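You operate a simulated robot arm through the tools that you are given. There is no shell and no other tool. Be economical: measure what you need, move in short steps, check, and stop when the job is done.

The job below is to be done with a simulated two-armed robot. You get a single attempt, and the scene is never put back.

## Task
Free the pink arc and carry it back onto the gold stack.
Fine: loosen the orange thumb screw, open both latches and push the black slider back first; they stay so.

The check looks at the end state, three seconds after you hand in, the way a careful person would. Anything else that was tipped, shoved, dropped, spilled or broken makes it a failure.

## Robot
Two 7-joint arms with two-finger parallel grippers on one trunk, on a base that drives. Base frame: it is fixed to the floor where the robot stands at the start and does not move with it; the origin is under the middle of the robot, x ahead of it, y to its left, z up; the surface under the hand at the start is at about z = 0.799. Units: m, degrees, N and s.
The left shoulder is at the start at [0.06, 0.143, 0.938], the right one opposite. With the tool pointing down near the work surface each hand reaches from about 0.32 to 0.74 m from the robot's upright axis, wherever it stands, measured 20 degrees to its own side. Places, roughly: black latch [0.7, 0, 0.8]; black slider [0.4, -0.6, 0.8]; orange thumb screw [0.5, 0, 0.8]; pink arc (69x36x4 cm) [0.6, -0.3, 0.8]; top of the gold arc [1.2, -0.3, 0.9]; yellow latch [0.7, -0.4, 0.8]. Payload 1.57 kg a hand.
The TCP of each hand is the grasp point between the finger pads, 0.03 m short of the fingertips. In the tool frame z runs along the fingers and y along their closing line. Largest opening 0.11 m; finger width 0.024, thickness 0.012; the body of the gripper, 0.048 by 0.112 m, starts 0.078 m behind the TCP.
Orientation is told as [roll, pitch, yaw] about the base's x, y, z axes, in that order, counted from this pose: with the fingers straight down and closing along the base's y, the tool's x points along the base's -x, its y along +y and its z along -z.

## Interface
- The arms move only by the tool send_rows. It takes "left_rows", "right_rows" or both (then of equal length, played together; a hand with none holds still); each is a list of rows, each an object (a shift or turn left out is 0, a gripper value left out holds the last) with "xyz": the shift along the tool's x, y, z in m, a list of three; "rot": the turn, a rotation vector about the tool's x, y, z in degrees, a list of three. In form: [{"xyz": [tx, ty, tz], "rot": [wx, wy, wz]}, ...]. A call has 1 to 12 rows; each row is the pose to reach, as a shift and turn from the pose commanded when the call began, along the tool's axes at that moment. "left_fingers" and "right_fingers" are, for a hand that has rows, the closure, from 0 (fully open) to 1 (shut), set as the call begins (left out, the last holds). Each row takes 0.2 s and may step no farther than 0.05 m and 8.6 degrees from the row before; otherwise, or with a gripper value out of range, the whole call is refused. A pose out of reach is approached as far as the arm can. The call stops where the force on the tool passes 40 N (or 10 N more than at its start, if that is more) or the arm is blocked; 0.2 s more then pass. The fingers move at their own pace (about 0.045 m/s each) and stop on an object; they squeeze with about 43 N. The grip force told is the motor's: it shows also when the fingers shut on nothing. Time passes only in rows, and 0.2 s behind the last, so rows that repeat a pose let the fingers close. It gives the time, the measured TCP pose, the force on the tool (base axes), the opening and the grip force at its end, in the units of the frame above (readings bear some noise), with the torque about the TCP (base axes, N m) and any sound that the robot's microphone picked up.
- Cameras (640 x 400 px; columns grow to the right, rows downward): "scene" is now at [0.0446, -0.0229, 1.5456]; the picture's right is [-0.28, -0.96, 0.00], its down [-0.74, 0.22, -0.63] and it looks along [0.61, -0.18, -0.77] (base axes); focal length 259 px, centre (320, 200). "left" rides on the left gripper at [0.07, -0.016, -0.141] in its tool frame; the picture's right is [0.23, 0.97, 0.00], its down [-0.86, 0.20, -0.48] and it looks along [-0.47, 0.11, 0.88] (tool axes); focal length 222 px, centre (320, 200). "right" rides on the right gripper at [0.07, 0.016, -0.141] in its tool frame; the picture's right is [-0.23, 0.97, 0.00], its down [-0.85, -0.20, -0.48] and it looks along [-0.47, -0.11, 0.88] (tool axes); focal length 222 px, centre (320, 200). There is no depth. A picture from a camera that has moved, and an enlarged one, comes with that camera's place and axes in the base frame and with its lens.
- get_image(camera): a new picture of that camera. The clock stands still meanwhile.
- raise_lower(by): slides the trunk up (or, below 0, down) by that many m; the arms and the scene camera ride with it, the base frame stays. It gives what a move gives, with no picture.
- steer(legs): drives the robot by 1 to 6 legs, each [ahead, left, turn to the left] in m, m and degrees, along the robot's own axes; the way and the turn of a leg run together, so that a leg with both is an arc; at most 1.5 m and 180 degrees a leg. The arms and the cameras ride along, it lands a little off, and it stops where it bumps. It gives what a move gives.
- aim_head(pan, tilt): turns the head with the scene camera to pan (to the left, within 86 degrees either way) and tilt (down, from -29 to 69), counted from straight ahead of the robot. It gives what a move gives.
- close_up(camera, box): a new picture of the part [left, top, right, bottom] of that camera's present view, enlarged. The clock stands still meanwhile.
- sign_off(): hands the job in; it is judged then, once.

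Go step by step. Nothing tells you exact positions but the pictures and the camera data: compare them with the known pose of the tool, close in by small moves and look again before you grip or let go. The budget is 120 turns and 100 pictures, counting those below and the enlarged ones. Unless the task says otherwise, let go and move clear before handing in, and close with one line.

The tools are called after "Call:" by a JSON object that holds its "method" and its "body". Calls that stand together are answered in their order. send_rows: Moves the arms, as the interface text tells. Its arguments: {"type":"object","properties":{"left_rows":{"type":"array","items":{"type":"object","properties":{"xyz":{"type":"array","items":{"type":"number"}},"rot":{"type":"array","items":{"type":"number"}}}}},"left_fingers":{"type":"number"},"right_rows":{"type":"array","items":{"type":"object","properties":{"xyz":{"type":"array","items":{"type":"number"}},"rot":{"type":"array","items":{"type":"number"}}}}},"right_fingers":{"type":"number"}},"required":[]} The other tools are called the same way: raise_lower (by) slides the trunk up or down; steer (legs) drives the base; aim_head (pan, tilt) turns the head that bears the scene camera; get_image (camera) takes a picture; close_up (camera, box) takes an enlarged picture of a part of a camera's view; sign_off () hands the job in.

At the start:

```text
clock: 0.0
left_tool_pos: [0.4616, 0.0073, 1.112]
left_orientation: [0.0, -0.1, 0.1]
left_contact_force: [-0.1, -0.7, -0.4]
left_ft_torque: [0.03, 0.01, 0.01]
left_opening: 0.1101
left_grasp_force: 0.0
right_tool_pos: [0.4339, -0.3556, 1.0004]
right_orientation: [0.0, -0.1, 0.0]
right_contact_force: [0.3, 0.0, 0.3]
right_ft_torque: [0.02, -0.02, -0.02]
right_opening: 0.11
right_grasp_force: 0.1
trunk travel left (down, up): [-0.536, 0.054]
robot x, y, heading: [0.0008, 0.0004, -0.2]
head pan, tilt: [-16.5, 50.7]
```

scene: 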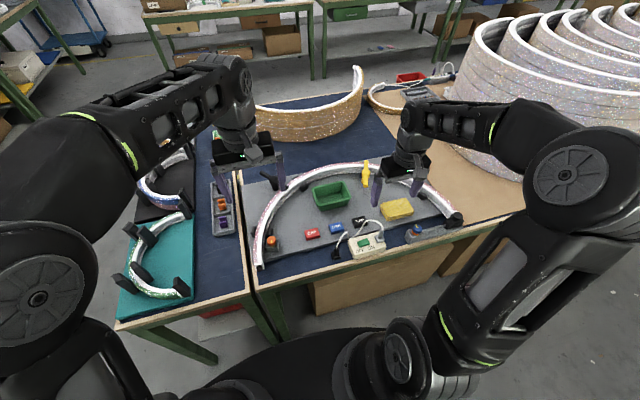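
right: 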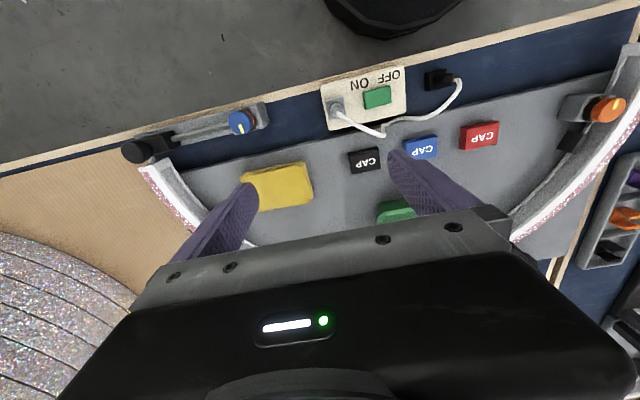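
left: 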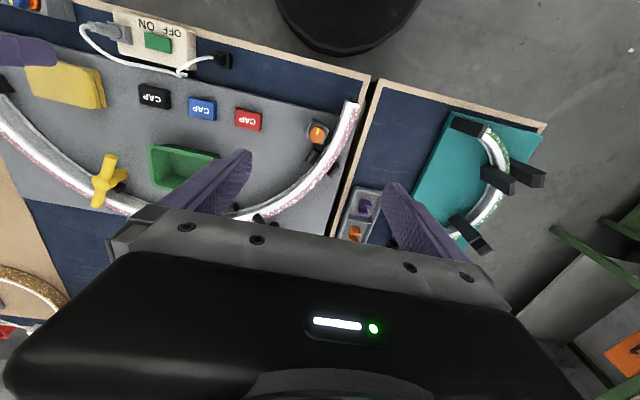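

I see the pink arc on a grey board with an orange screw at its left end, a yellow latch near its crown, and a slider at its right end. I'll look closer at the fixtures before moving.

Call:
{"method": "close_up", "body": {"camera": "scene", "box": [220, 140, 480, 290]}}

Call:
{"method": "close_up", "body": {"camera": "left", "box": [0, 40, 400, 240]}}

Call:
{"method": "close_up", "body": {"camera": "right", "box": [100, 60, 300, 260]}}

Call:
{"method": "close_up", "body": {"camera": "scene", "box": [220, 50, 480, 200]}}

```text
2.46 times, centred on (350, 215) of scene
camera zoom: at [0.0446, -0.0229, 1.5456], right [-0.28, -0.96, 0.0], down [-0.74, 0.22, -0.63], along [0.61, -0.18, -0.77], focal length 638 px, centre (246, 163)
```

zoom: 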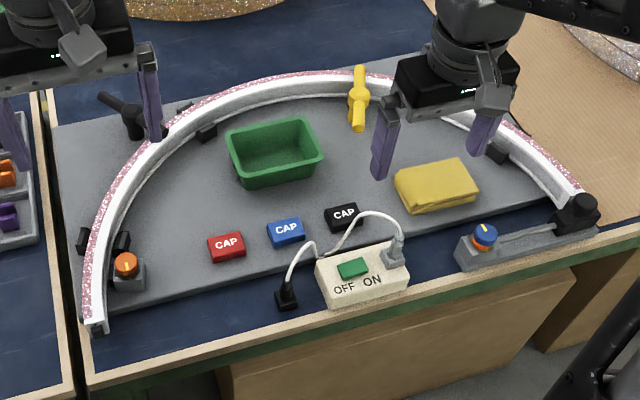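

```text
1.60 times, centred on (200, 140) of left
camera zoom: at [0.3928, -0.0094, 1.2524], right [-0.23, 0.97, 0.0], down [0.85, 0.2, 0.48], along [0.47, 0.11, -0.88], focal length 355 px, centre (512, 296)
```

zoom: 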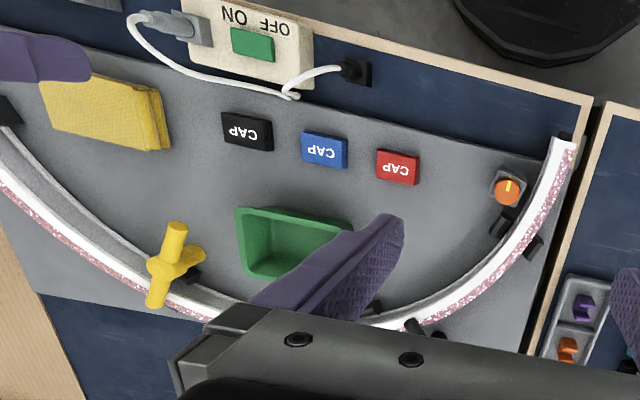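

```text
2.00 times, centred on (200, 160) of right
camera zoom: at [0.3653, -0.34, 1.1429], right [0.23, 0.97, 0.0], down [0.85, -0.2, 0.48], along [0.47, -0.11, -0.88], focal length 444 px, centre (560, 280)
```

zoom: 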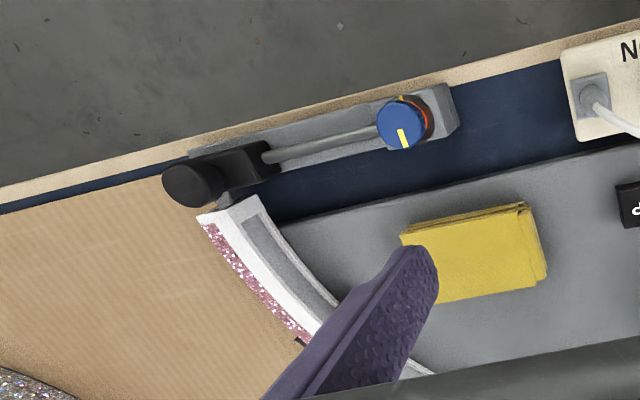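

```text
2.46 times, centred on (350, 125) of scene
camera zoom: at [0.0446, -0.0229, 1.5456], right [-0.28, -0.96, 0.0], down [-0.74, 0.22, -0.63], along [0.61, -0.18, -0.77], focal length 638 px, centre (246, 385)
```

zoom: 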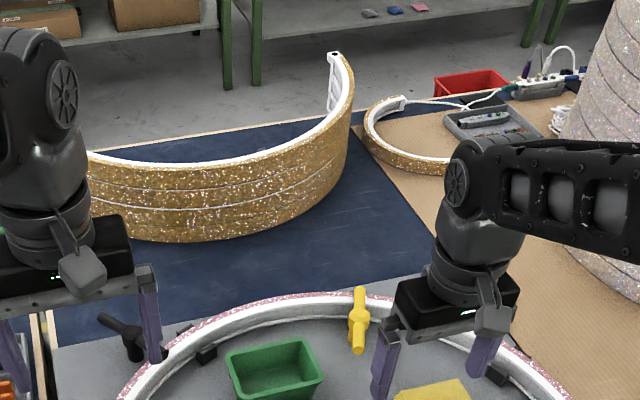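

Call:
{"method": "close_up", "body": {"camera": "left", "box": [270, 90, 370, 190]}}

Call:
{"method": "close_up", "body": {"camera": "right", "box": [110, 90, 270, 190]}}

Call:
{"method": "close_up", "body": {"camera": "scene", "box": [245, 160, 405, 260]}}

```text
4.00 times, centred on (320, 140) of left
camera zoom: at [0.3928, -0.0094, 1.2524], right [-0.23, 0.97, 0.0], down [0.85, 0.2, 0.48], along [0.47, 0.11, -0.88], focal length 888 px, centre (320, 440)
```

zoom: 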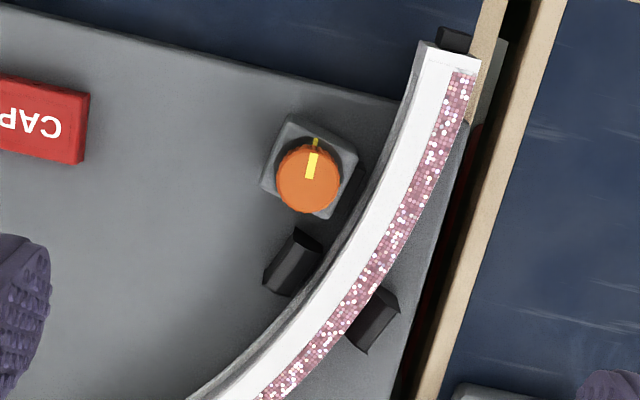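

```text
4.00 times, centred on (190, 140) of right
camera zoom: at [0.3653, -0.34, 1.1429], right [0.23, 0.97, 0.0], down [0.85, -0.2, 0.48], along [0.47, -0.11, -0.88], focal length 888 px, centre (840, 440)
```

zoom: 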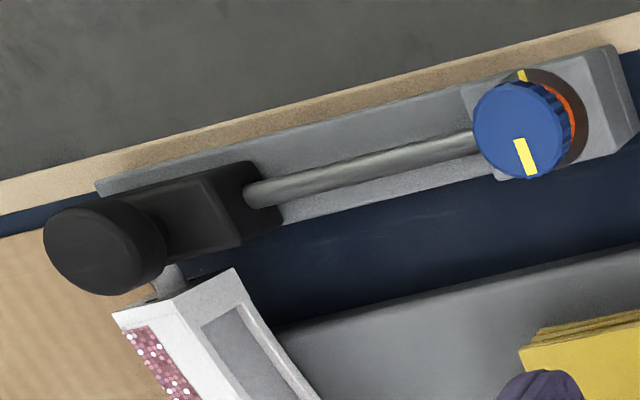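

```text
4.00 times, centred on (325, 210) of scene
camera zoom: at [0.0446, -0.0229, 1.5456], right [-0.28, -0.96, 0.0], down [-0.74, 0.22, -0.63], along [0.61, -0.18, -0.77], focal length 1036 px, centre (300, 160)
```

zoom: 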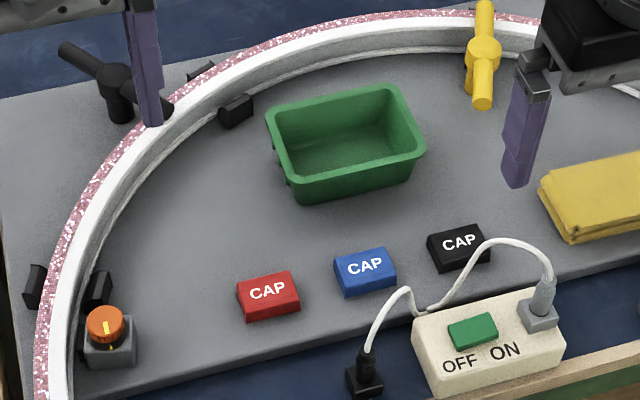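

Next I move the hands for better camera views: right hand toward the slider, left hand forward for the black latch.

Call:
{"method": "send_rows", "body": {"right_rows": [{"xyz": [0.035, -0.035, 0]}, {"xyz": [0.07, -0.07, 0]}, {"xyz": [0.105, -0.105, 0]}, {"xyz": [0.13, -0.13, 0]}], "left_rows": [{"xyz": [-0.04, 0, 0]}, {"xyz": [-0.08, 0, 0]}, {"xyz": [-0.12, 0, 0]}, {"xyz": [-0.12, 0, 0]}]}}

Call:
{"method": "get_image", "body": {"camera": "right"}}

Call:
{"method": "get_image", "body": {"camera": "left"}}

Call:
{"method": "close_up", "body": {"camera": "scene", "box": [240, 150, 480, 300]}}

```text
clock: 1.0
left_tool_pos: [0.4817, 0.0066, 1.111]
left_orientation: [0.0, -0.1, 0.0]
left_contact_force: [-0.8, -0.9, -0.8]
left_ft_torque: [0.03, -0.02, -0.02]
left_opening: 0.1098
left_grasp_force: 0.1
left hand out of reach, approached as far as the arm can: row 1, 2, 3, 4
right_tool_pos: [0.3029, -0.4854, 0.9994]
right_orientation: [0.1, -0.1, 0.0]
right_contact_force: [-0.1, -0.7, -1.0]
right_ft_torque: [-0.01, 0.0, 0.03]
right_opening: 0.11
right_grasp_force: 0.1
trunk travel left (down, up): [-0.536, 0.054]
robot x, y, heading: [-0.0012, 0.0023, -0.0]
head pan, tilt: [-16.5, 50.7]
```

```text
89 pictures are left
camera right: at [0.2344, -0.47, 1.143], right [0.23, 0.97, 0.0], down [0.85, -0.2, 0.48], along [0.47, -0.11, -0.88], focal length 222 px, centre (320, 200)
```

right: 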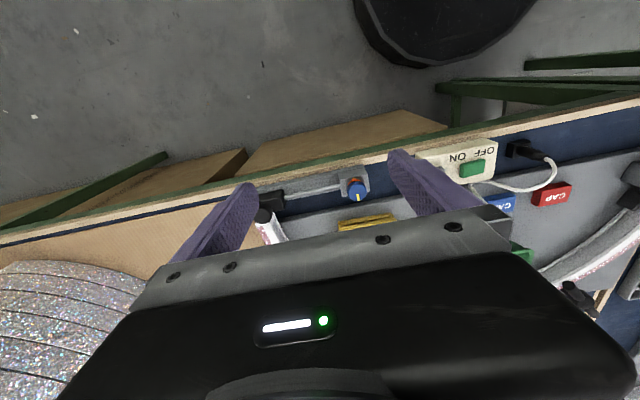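

```text
88 pictures are left
camera left: at [0.4126, -0.01, 1.2517], right [-0.23, 0.97, 0.0], down [0.85, 0.2, 0.48], along [0.47, 0.11, -0.88], focal length 222 px, centre (320, 200)
```

left: 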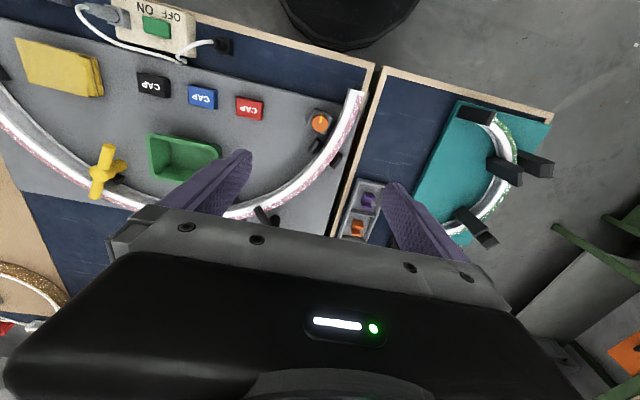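

```text
2.67 times, centred on (360, 225) of scene
camera zoom: at [0.0444, -0.023, 1.5456], right [-0.28, -0.96, 0.0], down [-0.74, 0.22, -0.63], along [0.61, -0.18, -0.77], focal length 691 px, centre (213, 133)
```

zoom: 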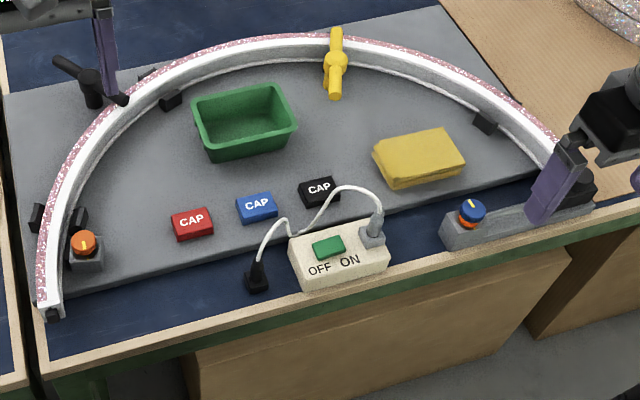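

Fixture positions agree: orange knob about (0.481, 0.004), top near z 0.855. I lower the left hand partway over the knob with fingers partly closed, and raise the right hand a bit out of the way.

Call:
{"method": "send_rows", "body": {"left_rows": [{"xyz": [0, 0, 0.04]}, {"xyz": [0, 0, 0.08]}], "left_fingers": 0.5}}

Call:
{"method": "get_image", "body": {"camera": "left"}}

```text
clock: 1.6
left_tool_pos: [0.4851, 0.0041, 1.0317]
left_orientation: [-0.1, -0.2, 0.0]
left_contact_force: [0.8, -0.7, -0.4]
left_ft_torque: [-0.02, -0.02, -0.04]
left_opening: 0.0579
left_grasp_force: 0.3
right_tool_pos: [0.3023, -0.4851, 0.9995]
right_orientation: [0.0, 0.0, 0.0]
right_contact_force: [-0.3, -0.9, 0.0]
right_ft_torque: [-0.02, -0.02, 0.0]
right_opening: 0.1101
right_grasp_force: 0.1
trunk travel left (down, up): [-0.536, 0.054]
robot x, y, heading: [-0.0009, -0.0017, -0.3]
head pan, tilt: [-16.5, 50.7]
```

```text
86 pictures are left
camera left: at [0.4168, -0.0123, 1.1733], right [-0.23, 0.97, 0.0], down [0.85, 0.2, 0.48], along [0.47, 0.11, -0.88], focal length 222 px, centre (320, 200)
```

left: 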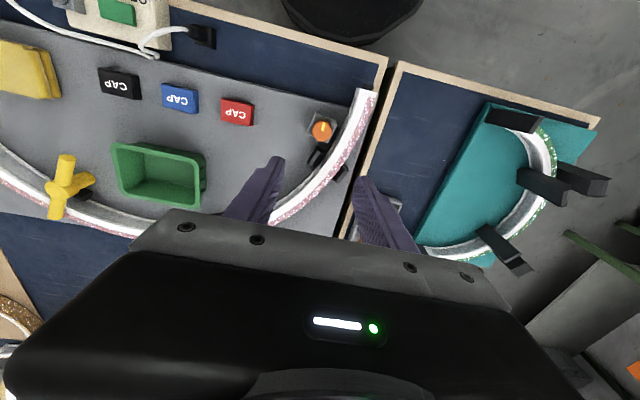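

Call:
{"method": "send_rows", "body": {"left_rows": [{"xyz": [0.004, 0, 0.04]}, {"xyz": [0.004, 0, 0.08]}, {"xyz": [0.004, 0, 0.11]}, {"xyz": [0.004, 0, 0.11]}]}}

Call:
{"method": "close_up", "body": {"camera": "left", "box": [220, 90, 420, 250]}}

Call:
{"method": "close_up", "body": {"camera": "scene", "box": [235, 180, 335, 280]}}

```text
clock: 2.6
left_tool_pos: [0.4834, 0.0095, 0.9247]
left_orientation: [0.0, -0.1, -0.1]
left_contact_force: [-0.3, -0.6, 0.0]
left_ft_torque: [0.02, 0.03, -0.01]
left_opening: 0.0552
left_grasp_force: 0.0
right_tool_pos: [0.3031, -0.4851, 0.9997]
right_orientation: [0.0, 0.0, 0.0]
right_contact_force: [-0.1, 0.3, -0.2]
right_ft_torque: [-0.01, 0.03, -0.01]
right_opening: 0.1102
right_grasp_force: 0.0
trunk travel left (down, up): [-0.536, 0.054]
robot x, y, heading: [-0.0013, 0.0007, -0.2]
head pan, tilt: [-16.5, 50.7]
```

```text
2.50 times, centred on (320, 170) of left
camera zoom: at [0.4141, -0.0071, 1.0653], right [-0.23, 0.97, 0.0], down [0.85, 0.2, 0.48], along [0.47, 0.11, -0.88], focal length 555 px, centre (320, 275)
```

zoom: 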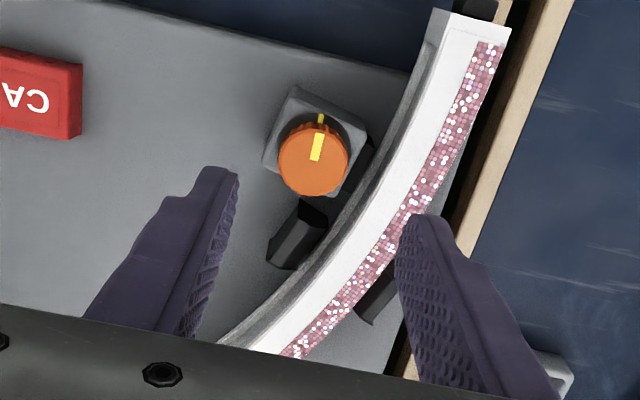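

```text
4.00 times, centred on (285, 230) of scene
camera zoom: at [0.0444, -0.0229, 1.5456], right [-0.28, -0.96, 0.0], down [-0.74, 0.22, -0.63], along [0.61, -0.18, -0.77], focal length 1036 px, centre (460, 80)
```

zoom: 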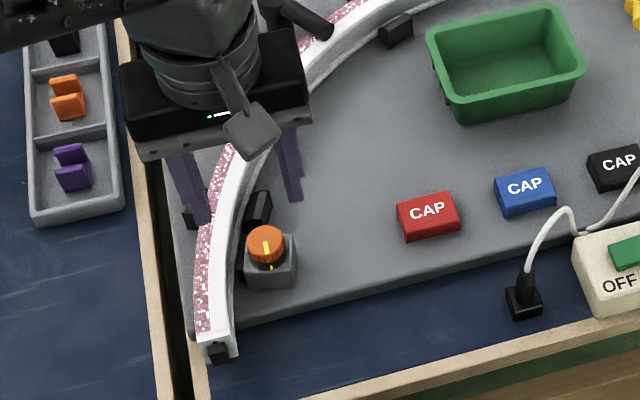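

The knob's mark lines up with its base mark (tight), while the blue one is half a turn off (loose). I turn the left gripper clockwise first to gain range, centring over the knob.

Call:
{"method": "send_rows", "body": {"left_rows": [{"xyz": [0.006, -0.004, 0], "rot": [0, 0, 8.5]}, {"xyz": [0.006, -0.004, 0], "rot": [0, 0, 17]}, {"xyz": [0.006, -0.004, 0], "rot": [0, 0, 25.5]}, {"xyz": [0.006, -0.004, 0], "rot": [0, 0, 34]}, {"xyz": [0.006, -0.004, 0], "rot": [0, 0, 42.5]}, {"xyz": [0.006, -0.004, 0], "rot": [0, 0, 51]}, {"xyz": [0.006, -0.004, 0], "rot": [0, 0, 59.5]}, {"xyz": [0.006, -0.004, 0], "rot": [0, 0, 68]}, {"xyz": [0.006, -0.004, 0], "rot": [0, 0, 76.5]}, {"xyz": [0.006, -0.004, 0.015], "rot": [0, 0, 85]}, {"xyz": [0.006, -0.004, 0.025], "rot": [0, 0, 85]}]}}

Call:
{"method": "get_image", "body": {"camera": "left"}}

Call:
{"method": "close_up", "body": {"camera": "scene", "box": [235, 180, 335, 280]}}

```text
clock: 5.0
left_tool_pos: [0.4791, 0.0029, 0.9014]
left_orientation: [0.1, 0.0, -85.1]
left_contact_force: [0.1, 0.4, 0.4]
left_ft_torque: [0.01, -0.01, -0.04]
left_opening: 0.0549
left_grasp_force: 0.1
right_tool_pos: [0.3033, -0.4848, 1.0001]
right_orientation: [0.0, 0.0, 0.1]
right_contact_force: [1.0, 0.7, -0.3]
right_ft_torque: [-0.03, 0.04, 0.02]
right_opening: 0.11
right_grasp_force: 0.1
trunk travel left (down, up): [-0.536, 0.054]
robot x, y, heading: [0.0025, 0.0007, -0.1]
head pan, tilt: [-16.5, 50.7]
```

```text
83 pictures are left
camera left: at [0.4578, 0.0705, 1.0414], right [0.95, 0.31, 0.0], down [0.27, -0.83, 0.48], along [0.15, -0.46, -0.88], focal length 222 px, centre (320, 200)
```

left: 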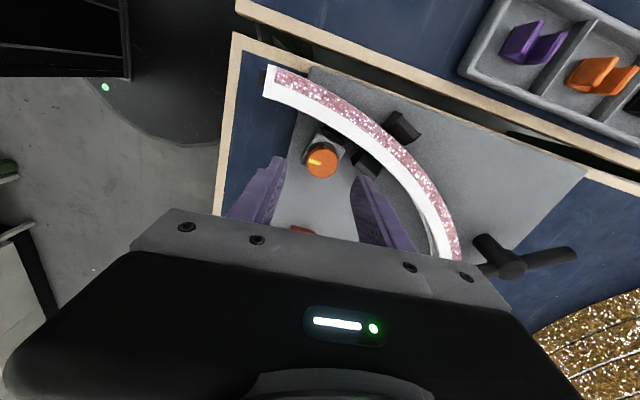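

```text
4.00 times, centred on (285, 230) of scene
camera zoom: at [0.0446, -0.0229, 1.5456], right [-0.28, -0.96, 0.0], down [-0.74, 0.22, -0.63], along [0.61, -0.18, -0.77], focal length 1036 px, centre (460, 80)
```

zoom: 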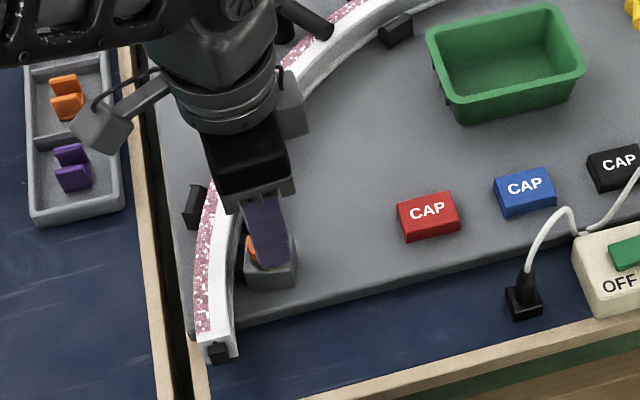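

Call:
{"method": "send_rows", "body": {"left_rows": [{"xyz": [0.003, 0, 0.015]}, {"xyz": [0.003, 0, 0.025]}, {"xyz": [0.003, 0, 0.03]}]}}

Call:
{"method": "get_image", "body": {"camera": "left"}}

```text
clock: 5.8
left_tool_pos: [0.4783, 0.0062, 0.8699]
left_orientation: [0.1, -0.1, -85.0]
left_contact_force: [0.4, -0.2, -0.5]
left_ft_torque: [-0.04, -0.03, 0.01]
left_opening: 0.055
left_grasp_force: 0.1
right_tool_pos: [0.3031, -0.4853, 0.9995]
right_orientation: [0.0, 0.0, -0.1]
right_contact_force: [0.8, 0.3, -0.1]
right_ft_torque: [0.01, 0.01, 0.02]
right_opening: 0.1099
right_grasp_force: 0.1
trunk travel left (down, up): [-0.536, 0.054]
robot x, y, heading: [0.0002, -0.005, -0.2]
head pan, tilt: [-16.5, 50.7]
```

```text
81 pictures are left
camera left: at [0.4571, 0.074, 1.0101], right [0.95, 0.31, 0.0], down [0.27, -0.83, 0.48], along [0.15, -0.46, -0.88], focal length 222 px, centre (320, 200)
```

left: 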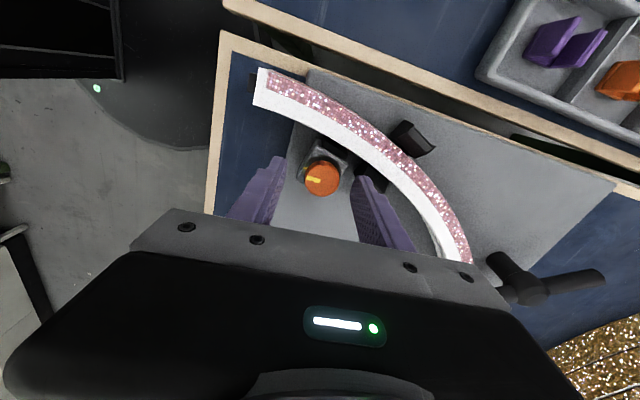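

Call:
{"method": "send_rows", "body": {"left_rows": [{"xyz": [0.002, 0, 0.002]}, {"xyz": [0.002, 0, 0.002]}, {"xyz": [0.002, 0, 0.002]}], "left_fingers": 1}}

Call:
{"method": "close_up", "body": {"camera": "left", "box": [220, 100, 420, 250]}}

```text
clock: 6.6
left_tool_pos: [0.4797, 0.0084, 0.8685]
left_orientation: [0.2, -0.1, -85.0]
left_contact_force: [10.0, -0.3, -0.8]
left_ft_torque: [-0.06, -0.19, 0.02]
left_opening: 0.0269
left_grasp_force: 24.0
right_tool_pos: [0.305, -0.4845, 0.9992]
right_orientation: [-0.1, 0.0, 0.0]
right_contact_force: [-0.7, -0.4, 0.2]
right_ft_torque: [-0.01, -0.02, -0.01]
right_opening: 0.1102
right_grasp_force: 0.0
trunk travel left (down, up): [-0.536, 0.054]
robot x, y, heading: [-0.0006, 0.0005, 0.0]
head pan, tilt: [-16.5, 50.7]
```

```text
2.67 times, centred on (320, 175) of left
camera zoom: at [0.4584, 0.076, 1.0083], right [0.95, 0.31, 0.0], down [0.27, -0.83, 0.48], along [0.15, -0.46, -0.88], focal length 592 px, centre (320, 267)
```

zoom: 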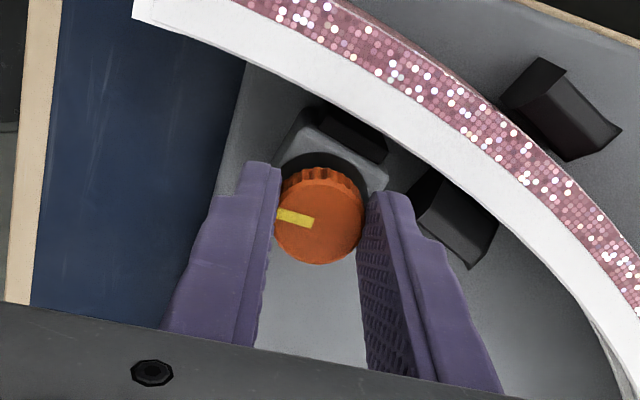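

Call:
{"method": "send_rows", "body": {"left_rows": [{"xyz": [0, 0, 0], "rot": [0, 0, -8.5]}, {"xyz": [0, 0, 0], "rot": [0, 0, -17]}, {"xyz": [0, 0, 0], "rot": [0, 0, -25.5]}, {"xyz": [0, 0, 0], "rot": [0, 0, -34]}, {"xyz": [0, 0, 0], "rot": [0, 0, -42.5]}, {"xyz": [0, 0, 0], "rot": [0, 0, -51]}]}}

Call:
{"method": "close_up", "body": {"camera": "left", "box": [220, 100, 420, 250]}}

```text
clock: 8.0
left_tool_pos: [0.4778, 0.0078, 0.8684]
left_orientation: [0.0, -0.1, -33.9]
left_contact_force: [7.2, -2.6, 4.5]
left_ft_torque: [-0.2, -0.69, 0.01]
left_opening: 0.0262
left_grasp_force: 37.4
right_tool_pos: [0.3033, -0.4852, 0.999]
right_orientation: [0.0, 0.0, 0.0]
right_contact_force: [0.6, 0.6, 0.5]
right_ft_torque: [-0.01, -0.03, 0.03]
right_opening: 0.11
right_grasp_force: 0.0
trunk travel left (down, up): [-0.536, 0.054]
robot x, y, heading: [0.0008, -0.0, 0.0]
head pan, tilt: [-16.5, 50.7]
```

```text
2.67 times, centred on (320, 175) of left
camera zoom: at [0.4123, 0.0322, 1.0096], right [0.35, 0.94, 0.0], down [0.82, -0.31, 0.48], along [0.45, -0.17, -0.88], focal length 592 px, centre (320, 267)
```

zoom: 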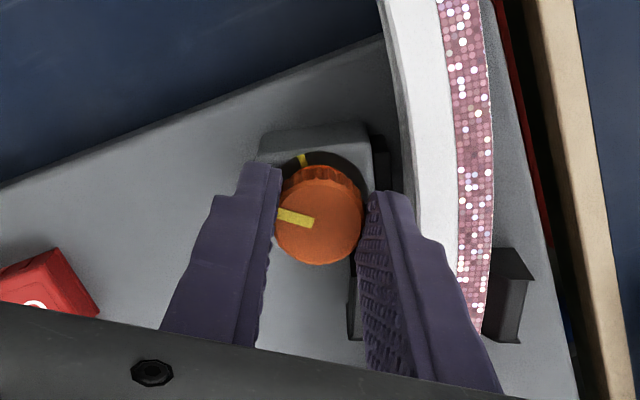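

It turns with the hand. Continuing counter-clockwise.

Call:
{"method": "send_rows", "body": {"left_rows": [{"rot": [0, 0, -8.5]}, {"rot": [0, 0, -17]}, {"rot": [0, 0, -25.5]}, {"rot": [0, 0, -34]}, {"xyz": [0, 0, -0.001], "rot": [0, 0, -42.5]}, {"xyz": [0, 0, -0.001], "rot": [0, 0, -51]}, {"xyz": [0, 0, -0.001], "rot": [0, 0, -59.5]}, {"xyz": [0, 0, -0.001], "rot": [0, 0, -68]}, {"xyz": [0, 0, -0.001], "rot": [0, 0, -76.5]}, {"xyz": [0, 0, -0.001], "rot": [0, 0, -85]}]}}

Call:
{"method": "close_up", "body": {"camera": "left", "box": [220, 100, 420, 250]}}

```text
clock: 10.2
left_tool_pos: [0.4783, 0.0043, 0.8706]
left_orientation: [-0.3, 0.0, 51.1]
left_contact_force: [9.0, -24.4, 21.6]
left_ft_torque: [-0.46, -0.24, -0.11]
left_opening: 0.0264
left_grasp_force: 36.7
right_tool_pos: [0.3026, -0.4871, 0.9997]
right_orientation: [0.1, 0.0, -0.1]
right_contact_force: [0.5, 1.0, 0.7]
right_ft_torque: [0.01, -0.01, -0.05]
right_opening: 0.1102
right_grasp_force: 0.1
trunk travel left (down, up): [-0.536, 0.054]
robot x, y, heading: [0.0023, 0.0001, 0.1]
head pan, tilt: [-16.5, 50.7]
```

```text
2.67 times, centred on (320, 175) of left
camera zoom: at [0.4476, -0.0605, 1.011], right [-0.9, 0.43, -0.01], down [0.38, 0.79, 0.48], along [0.21, 0.43, -0.88], focal length 592 px, centre (320, 267)
```

zoom: 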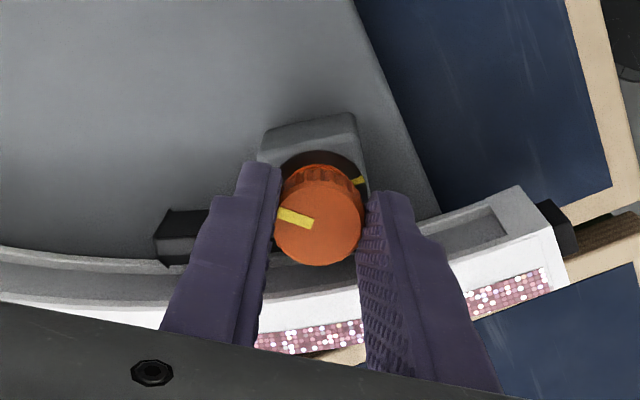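

Call:
{"method": "send_rows", "body": {"left_rows": [{"xyz": [0.002, -0.003, -0.002], "rot": [0, 0, -8.5]}, {"xyz": [0.002, -0.003, -0.003], "rot": [0, 0, -17]}, {"xyz": [0.002, -0.003, -0.003], "rot": [0, 0, -25.5]}, {"xyz": [0.002, -0.003, -0.004], "rot": [0, 0, -34]}, {"xyz": [0.002, -0.003, -0.004], "rot": [0, 0, -42.5]}, {"xyz": [0.002, -0.003, -0.004], "rot": [0, 0, -51]}]}}

Call:
{"method": "close_up", "body": {"camera": "left", "box": [220, 100, 420, 250]}}

```text
clock: 11.6
left_tool_pos: [0.4798, 0.0041, 0.8725]
left_orientation: [0.1, 0.0, 102.2]
left_contact_force: [12.2, -19.0, -7.5]
left_ft_torque: [-0.48, -0.39, -0.25]
left_opening: 0.0266
left_grasp_force: 37.3
right_tool_pos: [0.3047, -0.4853, 0.999]
right_orientation: [0.1, 0.1, -0.1]
right_contact_force: [-0.3, -0.1, 0.1]
right_ft_torque: [0.01, 0.0, 0.0]
right_opening: 0.1101
right_grasp_force: 0.1
trunk travel left (down, up): [-0.536, 0.054]
robot x, y, heading: [0.0, -0.0035, -0.2]
head pan, tilt: [-16.5, 50.7]
```

```text
2.67 times, centred on (320, 175) of left
camera zoom: at [0.5121, -0.0609, 1.013], right [-0.9, -0.43, 0.0], down [-0.38, 0.79, 0.48], along [-0.2, 0.43, -0.88], focal length 592 px, centre (320, 267)
```

zoom: 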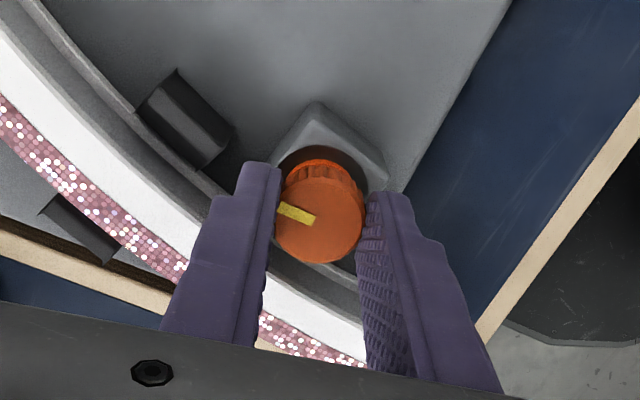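

Call:
{"method": "send_rows", "body": {"left_rows": [{"xyz": [0, 0, 0], "rot": [0, 0, -8.5]}, {"xyz": [0, 0, 0], "rot": [0, 0, -17]}, {"xyz": [0, 0, -0.001], "rot": [0, 0, -25.5]}, {"xyz": [0, 0, -0.001], "rot": [0, 0, -34]}, {"xyz": [0, 0, -0.001], "rot": [0, 0, -42.5]}]}}

Call:
{"method": "close_up", "body": {"camera": "left", "box": [220, 100, 420, 250]}}

```text
clock: 12.8
left_tool_pos: [0.4786, 0.0078, 0.8734]
left_orientation: [0.0, -0.1, 144.7]
left_contact_force: [3.0, 3.7, -4.6]
left_ft_torque: [0.36, 0.17, -0.26]
left_opening: 0.0265
left_grasp_force: 37.7
right_tool_pos: [0.3044, -0.4842, 1.0005]
right_orientation: [0.0, -0.1, 0.1]
right_contact_force: [-0.3, -0.2, -1.0]
right_ft_torque: [0.0, 0.0, 0.0]
right_opening: 0.1101
right_grasp_force: 0.1
trunk travel left (down, up): [-0.536, 0.054]
robot x, y, heading: [-0.0017, 0.0028, -0.2]
head pan, tilt: [-16.5, 50.7]
```

```text
2.67 times, centred on (320, 175) of left
camera zoom: at [0.5466, -0.0208, 1.0137], right [-0.38, -0.93, 0.0], down [-0.81, 0.33, 0.48], along [-0.44, 0.18, -0.88], focal length 592 px, centre (320, 267)
```

zoom: 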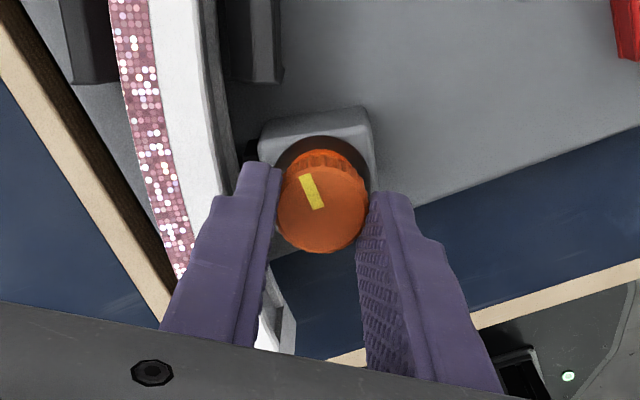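

The knob reached its stop (fingers slipped on it), half a turn out like the blue one. I release, lift, and unwind the wrist toward the black latch.

Call:
{"method": "send_rows", "body": {"left_rows": [{"xyz": [0, 0, 0]}, {"xyz": [0, 0, 0]}, {"xyz": [0, 0, -0.03]}, {"xyz": [0, 0, -0.07]}, {"xyz": [0, 0, -0.1]}], "left_fingers": 0.6}}

Call:
{"method": "close_up", "body": {"camera": "left", "box": [220, 80, 420, 230]}}

Call:
{"method": "send_rows", "body": {"left_rows": [{"rot": [0, 0, 8.5]}, {"rot": [0, 0, 17]}, {"rot": [0, 0, 25.5]}, {"rot": [0, 0, 34]}, {"rot": [0, 0, 42.5]}, {"rot": [0, 0, 51]}, {"rot": [0, 0, 59.5]}, {"rot": [0, 0, 68]}, {"rot": [0, 0, 76.5]}, {"rot": [0, 0, 85]}, {"rot": [0, 0, 93.5]}, {"rot": [0, 0, 102]}]}}

Call:
{"method": "send_rows", "body": {"left_rows": [{"xyz": [0, 0, -0.02], "rot": [0, 0, 8.5]}, {"xyz": [0, 0, -0.04], "rot": [0, 0, 17]}, {"xyz": [0, 0, -0.04], "rot": [0, 0, 25.5]}, {"xyz": [0, 0, -0.04], "rot": [0, 0, 34]}, {"xyz": [0, 0, -0.04], "rot": [0, 0, 42.5]}]}}

```text
clock: 14.0
left_tool_pos: [0.4783, 0.0063, 0.9751]
left_orientation: [0.0, 0.1, 144.5]
left_contact_force: [-0.1, 0.8, -0.1]
left_ft_torque: [0.03, -0.03, 0.01]
left_opening: 0.0441
left_grasp_force: 0.0
right_tool_pos: [0.3028, -0.4849, 0.9998]
right_orientation: [0.0, 0.0, -0.1]
right_contact_force: [-0.4, 0.1, -0.6]
right_ft_torque: [0.02, 0.03, -0.05]
right_opening: 0.11
right_grasp_force: 0.0
trunk travel left (down, up): [-0.536, 0.054]
robot x, y, heading: [0.0022, 0.0017, -0.0]
head pan, tilt: [-16.5, 50.7]
```

```text
2.67 times, centred on (320, 155) of left
camera zoom: at [0.5447, -0.0215, 1.1157], right [-0.38, -0.92, 0.0], down [-0.81, 0.33, 0.48], along [-0.44, 0.18, -0.88], focal length 592 px, centre (320, 320)
```

zoom: 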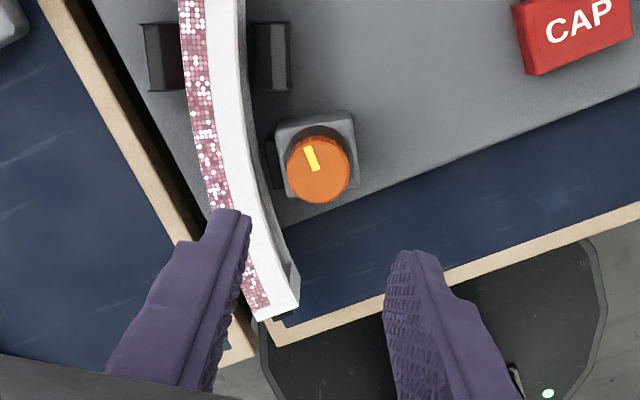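

```text
clock: 16.6
left_tool_pos: [0.4786, 0.0056, 0.9743]
left_orientation: [-0.1, 0.0, 42.3]
left_contact_force: [-0.3, 0.3, 0.4]
left_ft_torque: [-0.01, -0.03, -0.02]
left_opening: 0.0443
left_grasp_force: 0.0
right_tool_pos: [0.304, -0.4847, 0.9995]
right_orientation: [0.0, -0.1, -0.1]
right_contact_force: [-0.3, 0.1, 0.3]
right_ft_torque: [-0.02, 0.0, -0.02]
right_opening: 0.11
right_grasp_force: 0.0
trunk travel left (down, up): [-0.536, 0.054]
robot x, y, heading: [0.002, -0.0016, 0.2]
head pan, tilt: [-16.5, 50.7]
```

```text
clock: 17.8
left_tool_pos: [0.4794, 0.0051, 1.0142]
left_orientation: [0.0, 0.0, -0.2]
left_contact_force: [-0.3, -0.1, -0.1]
left_ft_torque: [0.0, 0.0, -0.01]
left_opening: 0.0441
left_grasp_force: 0.0
right_tool_pos: [0.3039, -0.4849, 0.9998]
right_orientation: [0.0, 0.1, 0.1]
right_contact_force: [0.0, -0.3, -0.4]
right_ft_torque: [0.0, -0.01, -0.02]
right_opening: 0.1101
right_grasp_force: 0.0
trunk travel left (down, up): [-0.536, 0.054]
robot x, y, heading: [0.0018, -0.0003, 0.1]
head pan, tilt: [-16.5, 50.7]
```

Call:
{"method": "close_up", "body": {"camera": "scene", "box": [230, 130, 390, 230]}}

Call:
{"method": "close_up", "body": {"camera": "left", "box": [40, 120, 340, 270]}}

```text
4.00 times, centred on (310, 180) of scene
camera zoom: at [0.0447, -0.0229, 1.5456], right [-0.28, -0.96, 0.0], down [-0.74, 0.22, -0.63], along [0.61, -0.18, -0.77], focal length 1036 px, centre (360, 280)
```

zoom: 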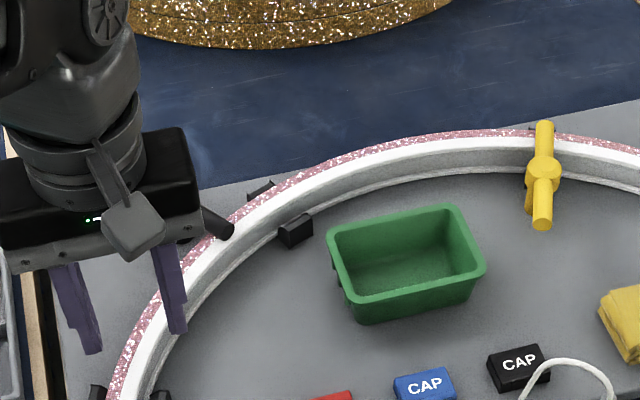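

```text
2.13 times, centred on (190, 195) of left
camera zoom: at [0.4104, -0.0114, 1.1552], right [-0.22, 0.97, 0.0], down [0.85, 0.2, 0.48], along [0.47, 0.11, -0.88], focal length 474 px, centre (597, 211)
```

zoom: 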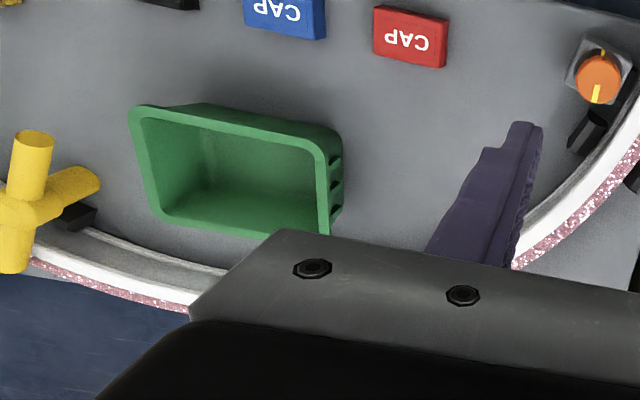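

Orange knob is loose. From the pictures the yellow latch bar is pivoted near (0.66, -0.38) with its near end near (0.60, -0.36), and the black latch is pivoted near (0.73, -0.05). I bring the right hand above the yellow bar's near end.

Call:
{"method": "send_rows", "body": {"right_rows": [{"xyz": [-0.043, 0.021, 0], "rot": [0, 0, 4]}, {"xyz": [-0.086, 0.042, 0], "rot": [0, 0, 8]}, {"xyz": [-0.129, 0.063, 0], "rot": [0, 0, 12]}, {"xyz": [-0.172, 0.084, 0], "rot": [0, 0, 16]}, {"xyz": [-0.215, 0.105, 0], "rot": [0, 0, 20]}, {"xyz": [-0.258, 0.125, 0.02], "rot": [0, 0, 23]}], "right_fingers": 0.5}}

Call:
{"method": "get_image", "body": {"camera": "right"}}

Call:
{"method": "close_up", "body": {"camera": "scene", "box": [310, 130, 470, 230]}}

```text
refused: row 6 steps farther than a row can; nothing moved
```

```text
72 pictures are left
camera right: at [0.2349, -0.4697, 1.143], right [0.23, 0.97, 0.0], down [0.85, -0.2, 0.48], along [0.47, -0.11, -0.88], focal length 222 px, centre (320, 200)
```

right: 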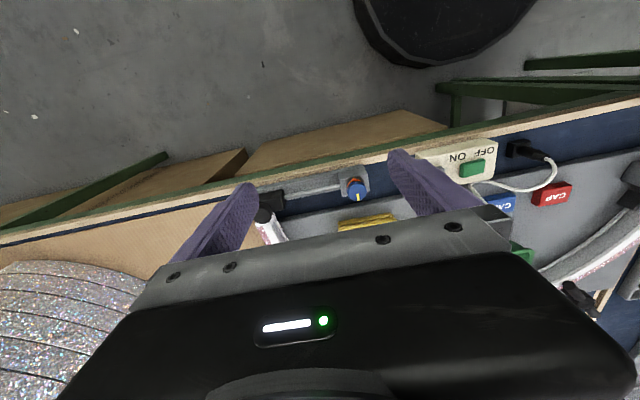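

```text
4.00 times, centred on (390, 180) of scene
camera zoom: at [0.0447, -0.0229, 1.5456], right [-0.28, -0.96, 0.0], down [-0.74, 0.22, -0.63], along [0.61, -0.18, -0.77], focal length 1036 px, centre (40, 280)
```

zoom: 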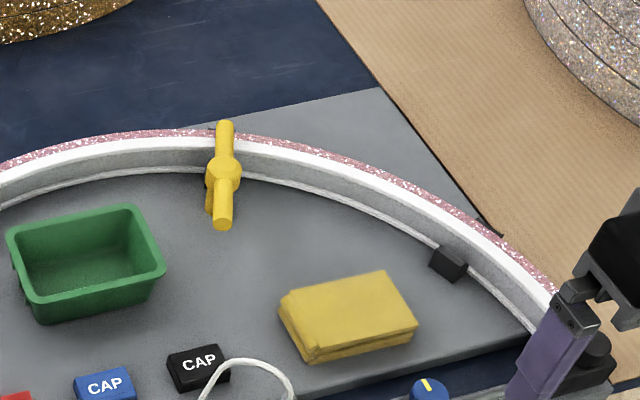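

Call:
{"method": "send_rows", "body": {"right_rows": [{"xyz": [-0.043, 0.021, 0], "rot": [0, 0, 4]}, {"xyz": [-0.086, 0.042, 0], "rot": [0, 0, 8]}, {"xyz": [-0.129, 0.063, 0], "rot": [0, 0, 12]}, {"xyz": [-0.172, 0.084, 0], "rot": [0, 0, 16]}, {"xyz": [-0.215, 0.105, 0], "rot": [0, 0, 20]}, {"xyz": [-0.258, 0.125, 0], "rot": [0, 0, 23]}], "right_fingers": 0.5}}

Call:
{"method": "get_image", "body": {"camera": "right"}}

```text
clock: 19.2
left_tool_pos: [0.4813, 0.0053, 1.0154]
left_orientation: [-0.1, 0.1, 0.0]
left_contact_force: [0.0, -0.8, -0.7]
left_ft_torque: [0.0, 0.02, 0.01]
left_opening: 0.0439
left_grasp_force: 0.0
right_tool_pos: [0.5654, -0.3612, 1.0024]
right_orientation: [0.0, 0.1, -23.2]
right_contact_force: [0.5, -0.4, 0.3]
right_ft_torque: [0.01, 0.0, 0.0]
right_opening: 0.0553
right_grasp_force: 0.1
trunk travel left (down, up): [-0.536, 0.054]
robot x, y, heading: [-0.004, -0.0036, -0.2]
head pan, tilt: [-16.5, 50.7]
```

```text
70 pictures are left
camera right: at [0.5092, -0.3198, 1.1444], right [0.59, 0.81, 0.0], down [0.71, -0.52, 0.48], along [0.39, -0.28, -0.88], focal length 222 px, centre (320, 200)
```

right: 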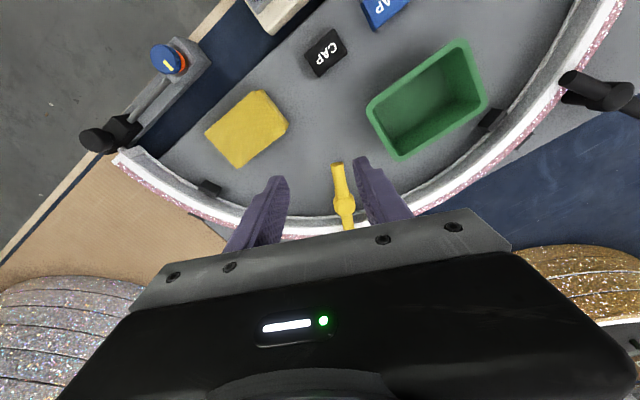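

Call:
{"method": "send_rows", "body": {"right_rows": [{"xyz": [-0.04, 0.012, 0.02]}, {"xyz": [-0.051, 0.015, 0.06]}, {"xyz": [-0.051, 0.015, 0.09]}, {"xyz": [-0.051, 0.015, 0.09]}]}}

Call:
{"method": "get_image", "body": {"camera": "right"}}

```text
clock: 20.2
left_tool_pos: [0.4785, 0.0046, 1.0148]
left_orientation: [0.1, -0.1, -0.1]
left_contact_force: [-0.1, -0.3, -0.2]
left_ft_torque: [0.0, -0.02, 0.0]
left_opening: 0.044
left_grasp_force: 0.1
right_tool_pos: [0.6149, -0.3666, 0.9107]
right_orientation: [0.0, 0.0, -23.0]
right_contact_force: [-0.8, 0.6, 0.9]
right_ft_torque: [-0.03, 0.02, -0.01]
right_opening: 0.0546
right_grasp_force: 0.1
trunk travel left (down, up): [-0.536, 0.054]
robot x, y, heading: [-0.0007, 0.0023, 0.0]
head pan, tilt: [-16.5, 50.7]
```

```text
69 pictures are left
camera right: at [0.5573, -0.3257, 1.053], right [0.59, 0.81, 0.0], down [0.71, -0.52, 0.48], along [0.39, -0.28, -0.88], focal length 222 px, centre (320, 200)
```

right: 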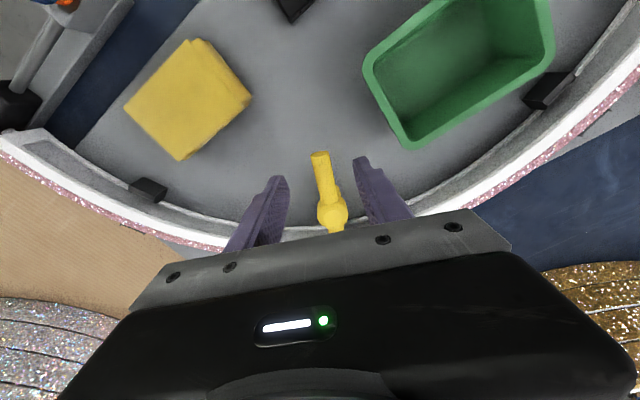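

Call:
{"method": "send_rows", "body": {"right_rows": [{"xyz": [0, 0, 0.02]}, {"xyz": [0, 0, 0.044]}]}}

Call:
{"method": "send_rows", "body": {"right_rows": [{"xyz": [0, 0, 0]}, {"xyz": [0, 0, 0]}, {"xyz": [0, 0, 0]}], "right_fingers": 1}}

Call:
{"method": "get_image", "body": {"camera": "right"}}

```text
clock: 20.8
left_tool_pos: [0.4787, 0.0052, 1.0141]
left_orientation: [0.1, -0.1, 0.0]
left_contact_force: [0.1, 0.4, -0.3]
left_ft_torque: [0.01, 0.0, 0.04]
left_opening: 0.0438
left_grasp_force: 0.1
right_tool_pos: [0.6134, -0.3667, 0.8658]
right_orientation: [0.0, 0.1, -23.0]
right_contact_force: [-0.6, -0.4, -0.6]
right_ft_torque: [-0.01, -0.01, -0.02]
right_opening: 0.0552
right_grasp_force: 0.0
trunk travel left (down, up): [-0.536, 0.054]
robot x, y, heading: [0.0002, -0.0011, -0.1]
head pan, tilt: [-16.5, 50.7]
```

```text
clock: 21.6
left_tool_pos: [0.478, 0.0068, 1.0139]
left_orientation: [0.1, -0.2, 0.0]
left_contact_force: [-0.5, -0.3, 0.3]
left_ft_torque: [0.0, 0.01, -0.03]
left_opening: 0.0441
left_grasp_force: 0.0
right_tool_pos: [0.6144, -0.3659, 0.8667]
right_orientation: [0.1, 0.1, -23.0]
right_contact_force: [0.7, 4.2, -1.5]
right_ft_torque: [0.05, -0.23, -0.29]
right_opening: 0.0169
right_grasp_force: 19.3
trunk travel left (down, up): [-0.536, 0.054]
robot x, y, heading: [-0.0016, -0.0033, -0.0]
head pan, tilt: [-16.5, 50.7]
```

```text
68 pictures are left
camera right: at [0.5577, -0.3249, 1.0095], right [0.59, 0.81, 0.0], down [0.71, -0.52, 0.48], along [0.39, -0.28, -0.88], focal length 222 px, centre (320, 200)
```

right: 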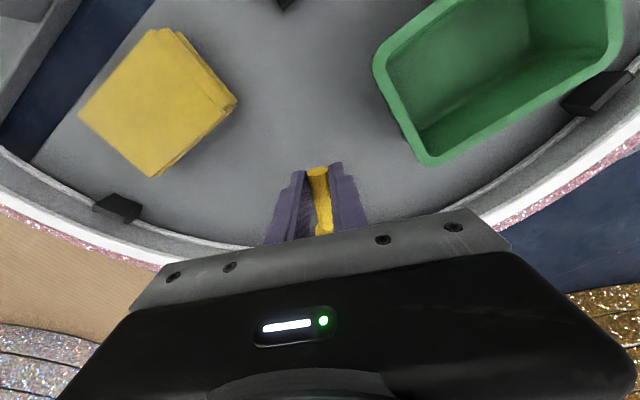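

The bar is gripped. I test turning it counter-clockwise (near end to the right) about its hub in small steps.

Call:
{"method": "send_rows", "body": {"right_rows": [{"xyz": [-0.0005, -0.0074, 0], "rot": [0, 0, -8]}, {"xyz": [-0.0021, -0.0146, 0], "rot": [0, 0, -16]}, {"xyz": [-0.0046, -0.0216, 0], "rot": [0, 0, -24]}]}}

```text
clock: 22.3
left_tool_pos: [0.4787, 0.0068, 1.0151]
left_orientation: [0.0, -0.2, 0.2]
left_contact_force: [-0.1, 0.0, 0.5]
left_ft_torque: [0.04, -0.02, 0.03]
left_opening: 0.0441
left_grasp_force: 0.1
right_tool_pos: [0.6148, -0.3678, 0.8674]
right_orientation: [1.2, -0.2, -4.1]
right_contact_force: [2.3, 6.8, 1.6]
right_ft_torque: [0.33, -0.06, -0.86]
right_opening: 0.0241
right_grasp_force: 35.8
trunk travel left (down, up): [-0.536, 0.054]
robot x, y, heading: [-0.0011, 0.001, -0.1]
head pan, tilt: [-16.5, 50.7]
stopped in row 3 (right hand): the force on the tool passed its limit at 45 N (the readings are from after the stop); the commanded pose is now the measured one
```

Blocked that way, so it opens the other way. I re-align and turn clockwise.

Call:
{"method": "send_rows", "body": {"right_rows": [{"xyz": [0, 0, 0]}, {"xyz": [0, 0, 0], "rot": [0, 0, 8]}, {"xyz": [0, 0, 0], "rot": [0, 0, 16]}, {"xyz": [0, 0, 0], "rot": [0, 0, 19]}], "right_fingers": 0.6}}

Call:
{"method": "get_image", "body": {"camera": "right"}}

```text
clock: 23.3
left_tool_pos: [0.4784, 0.0069, 1.0142]
left_orientation: [0.0, -0.2, 0.1]
left_contact_force: [-0.9, 0.0, 0.1]
left_ft_torque: [-0.02, 0.01, 0.03]
left_opening: 0.044
left_grasp_force: 0.1
right_tool_pos: [0.614, -0.3685, 0.8659]
right_orientation: [0.9, 0.2, -23.2]
right_contact_force: [0.4, -0.6, -0.6]
right_ft_torque: [-0.01, -0.05, 0.03]
right_opening: 0.0437
right_grasp_force: 0.1
trunk travel left (down, up): [-0.536, 0.054]
robot x, y, heading: [-0.0018, -0.0006, 0.1]
head pan, tilt: [-16.5, 50.7]
```

```text
67 pictures are left
camera right: at [0.5573, -0.3307, 1.0092], right [0.59, 0.81, 0.02], down [0.71, -0.53, 0.47], along [0.39, -0.27, -0.88], focal length 222 px, centre (320, 200)
```

right: 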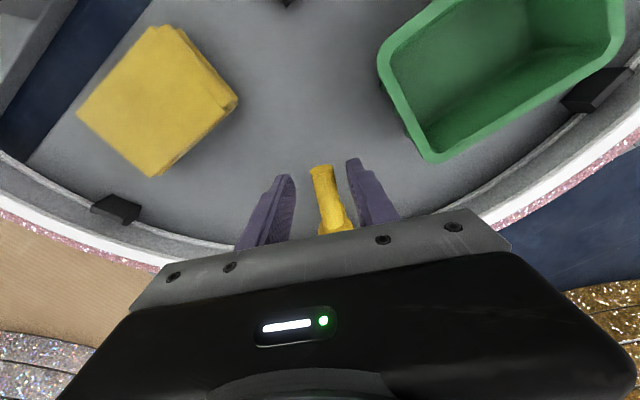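

Call:
{"method": "send_rows", "body": {"right_rows": [{"xyz": [0, 0, 0]}, {"xyz": [-0.0005, 0.0074, 0], "rot": [0, 0, 8]}, {"xyz": [-0.0021, 0.0146, 0], "rot": [0, 0, 16]}, {"xyz": [-0.0046, 0.0216, 0], "rot": [0, 0, 24]}, {"xyz": [-0.0081, 0.0281, 0], "rot": [0, 0, 32]}, {"xyz": [-0.0124, 0.0341, 0], "rot": [0, 0, 40]}], "right_fingers": 0.8}}

Call:
{"method": "get_image", "body": {"camera": "right"}}

```text
clock: 24.7
left_tool_pos: [0.4786, 0.0072, 1.0151]
left_orientation: [0.0, -0.1, 0.2]
left_contact_force: [-0.4, 0.4, 0.1]
left_ft_torque: [-0.03, 0.0, 0.03]
left_opening: 0.044
left_grasp_force: 0.1
right_tool_pos: [0.6393, -0.3441, 0.8658]
right_orientation: [0.6, 0.7, -63.2]
right_contact_force: [-0.6, -0.2, -0.5]
right_ft_torque: [-0.02, -0.01, 0.0]
right_opening: 0.0221
right_grasp_force: 0.0
trunk travel left (down, up): [-0.536, 0.054]
robot x, y, heading: [0.0022, -0.0011, 0.2]
head pan, tilt: [-16.5, 50.7]
```

```text
66 pictures are left
camera right: at [0.6238, -0.2774, 1.0108], right [0.97, 0.24, 0.01], down [0.21, -0.86, 0.47], along [0.12, -0.45, -0.89], focal length 222 px, centre (320, 200)
```

right: 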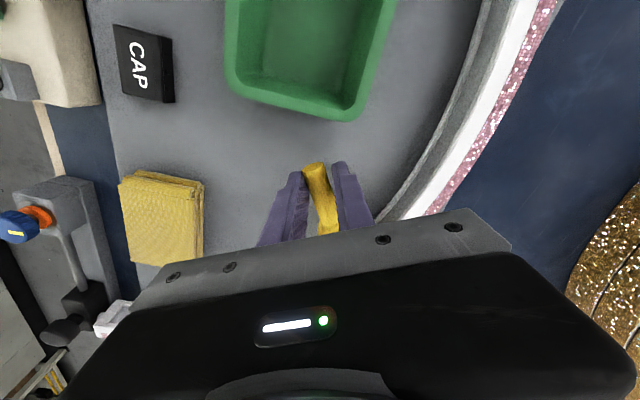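

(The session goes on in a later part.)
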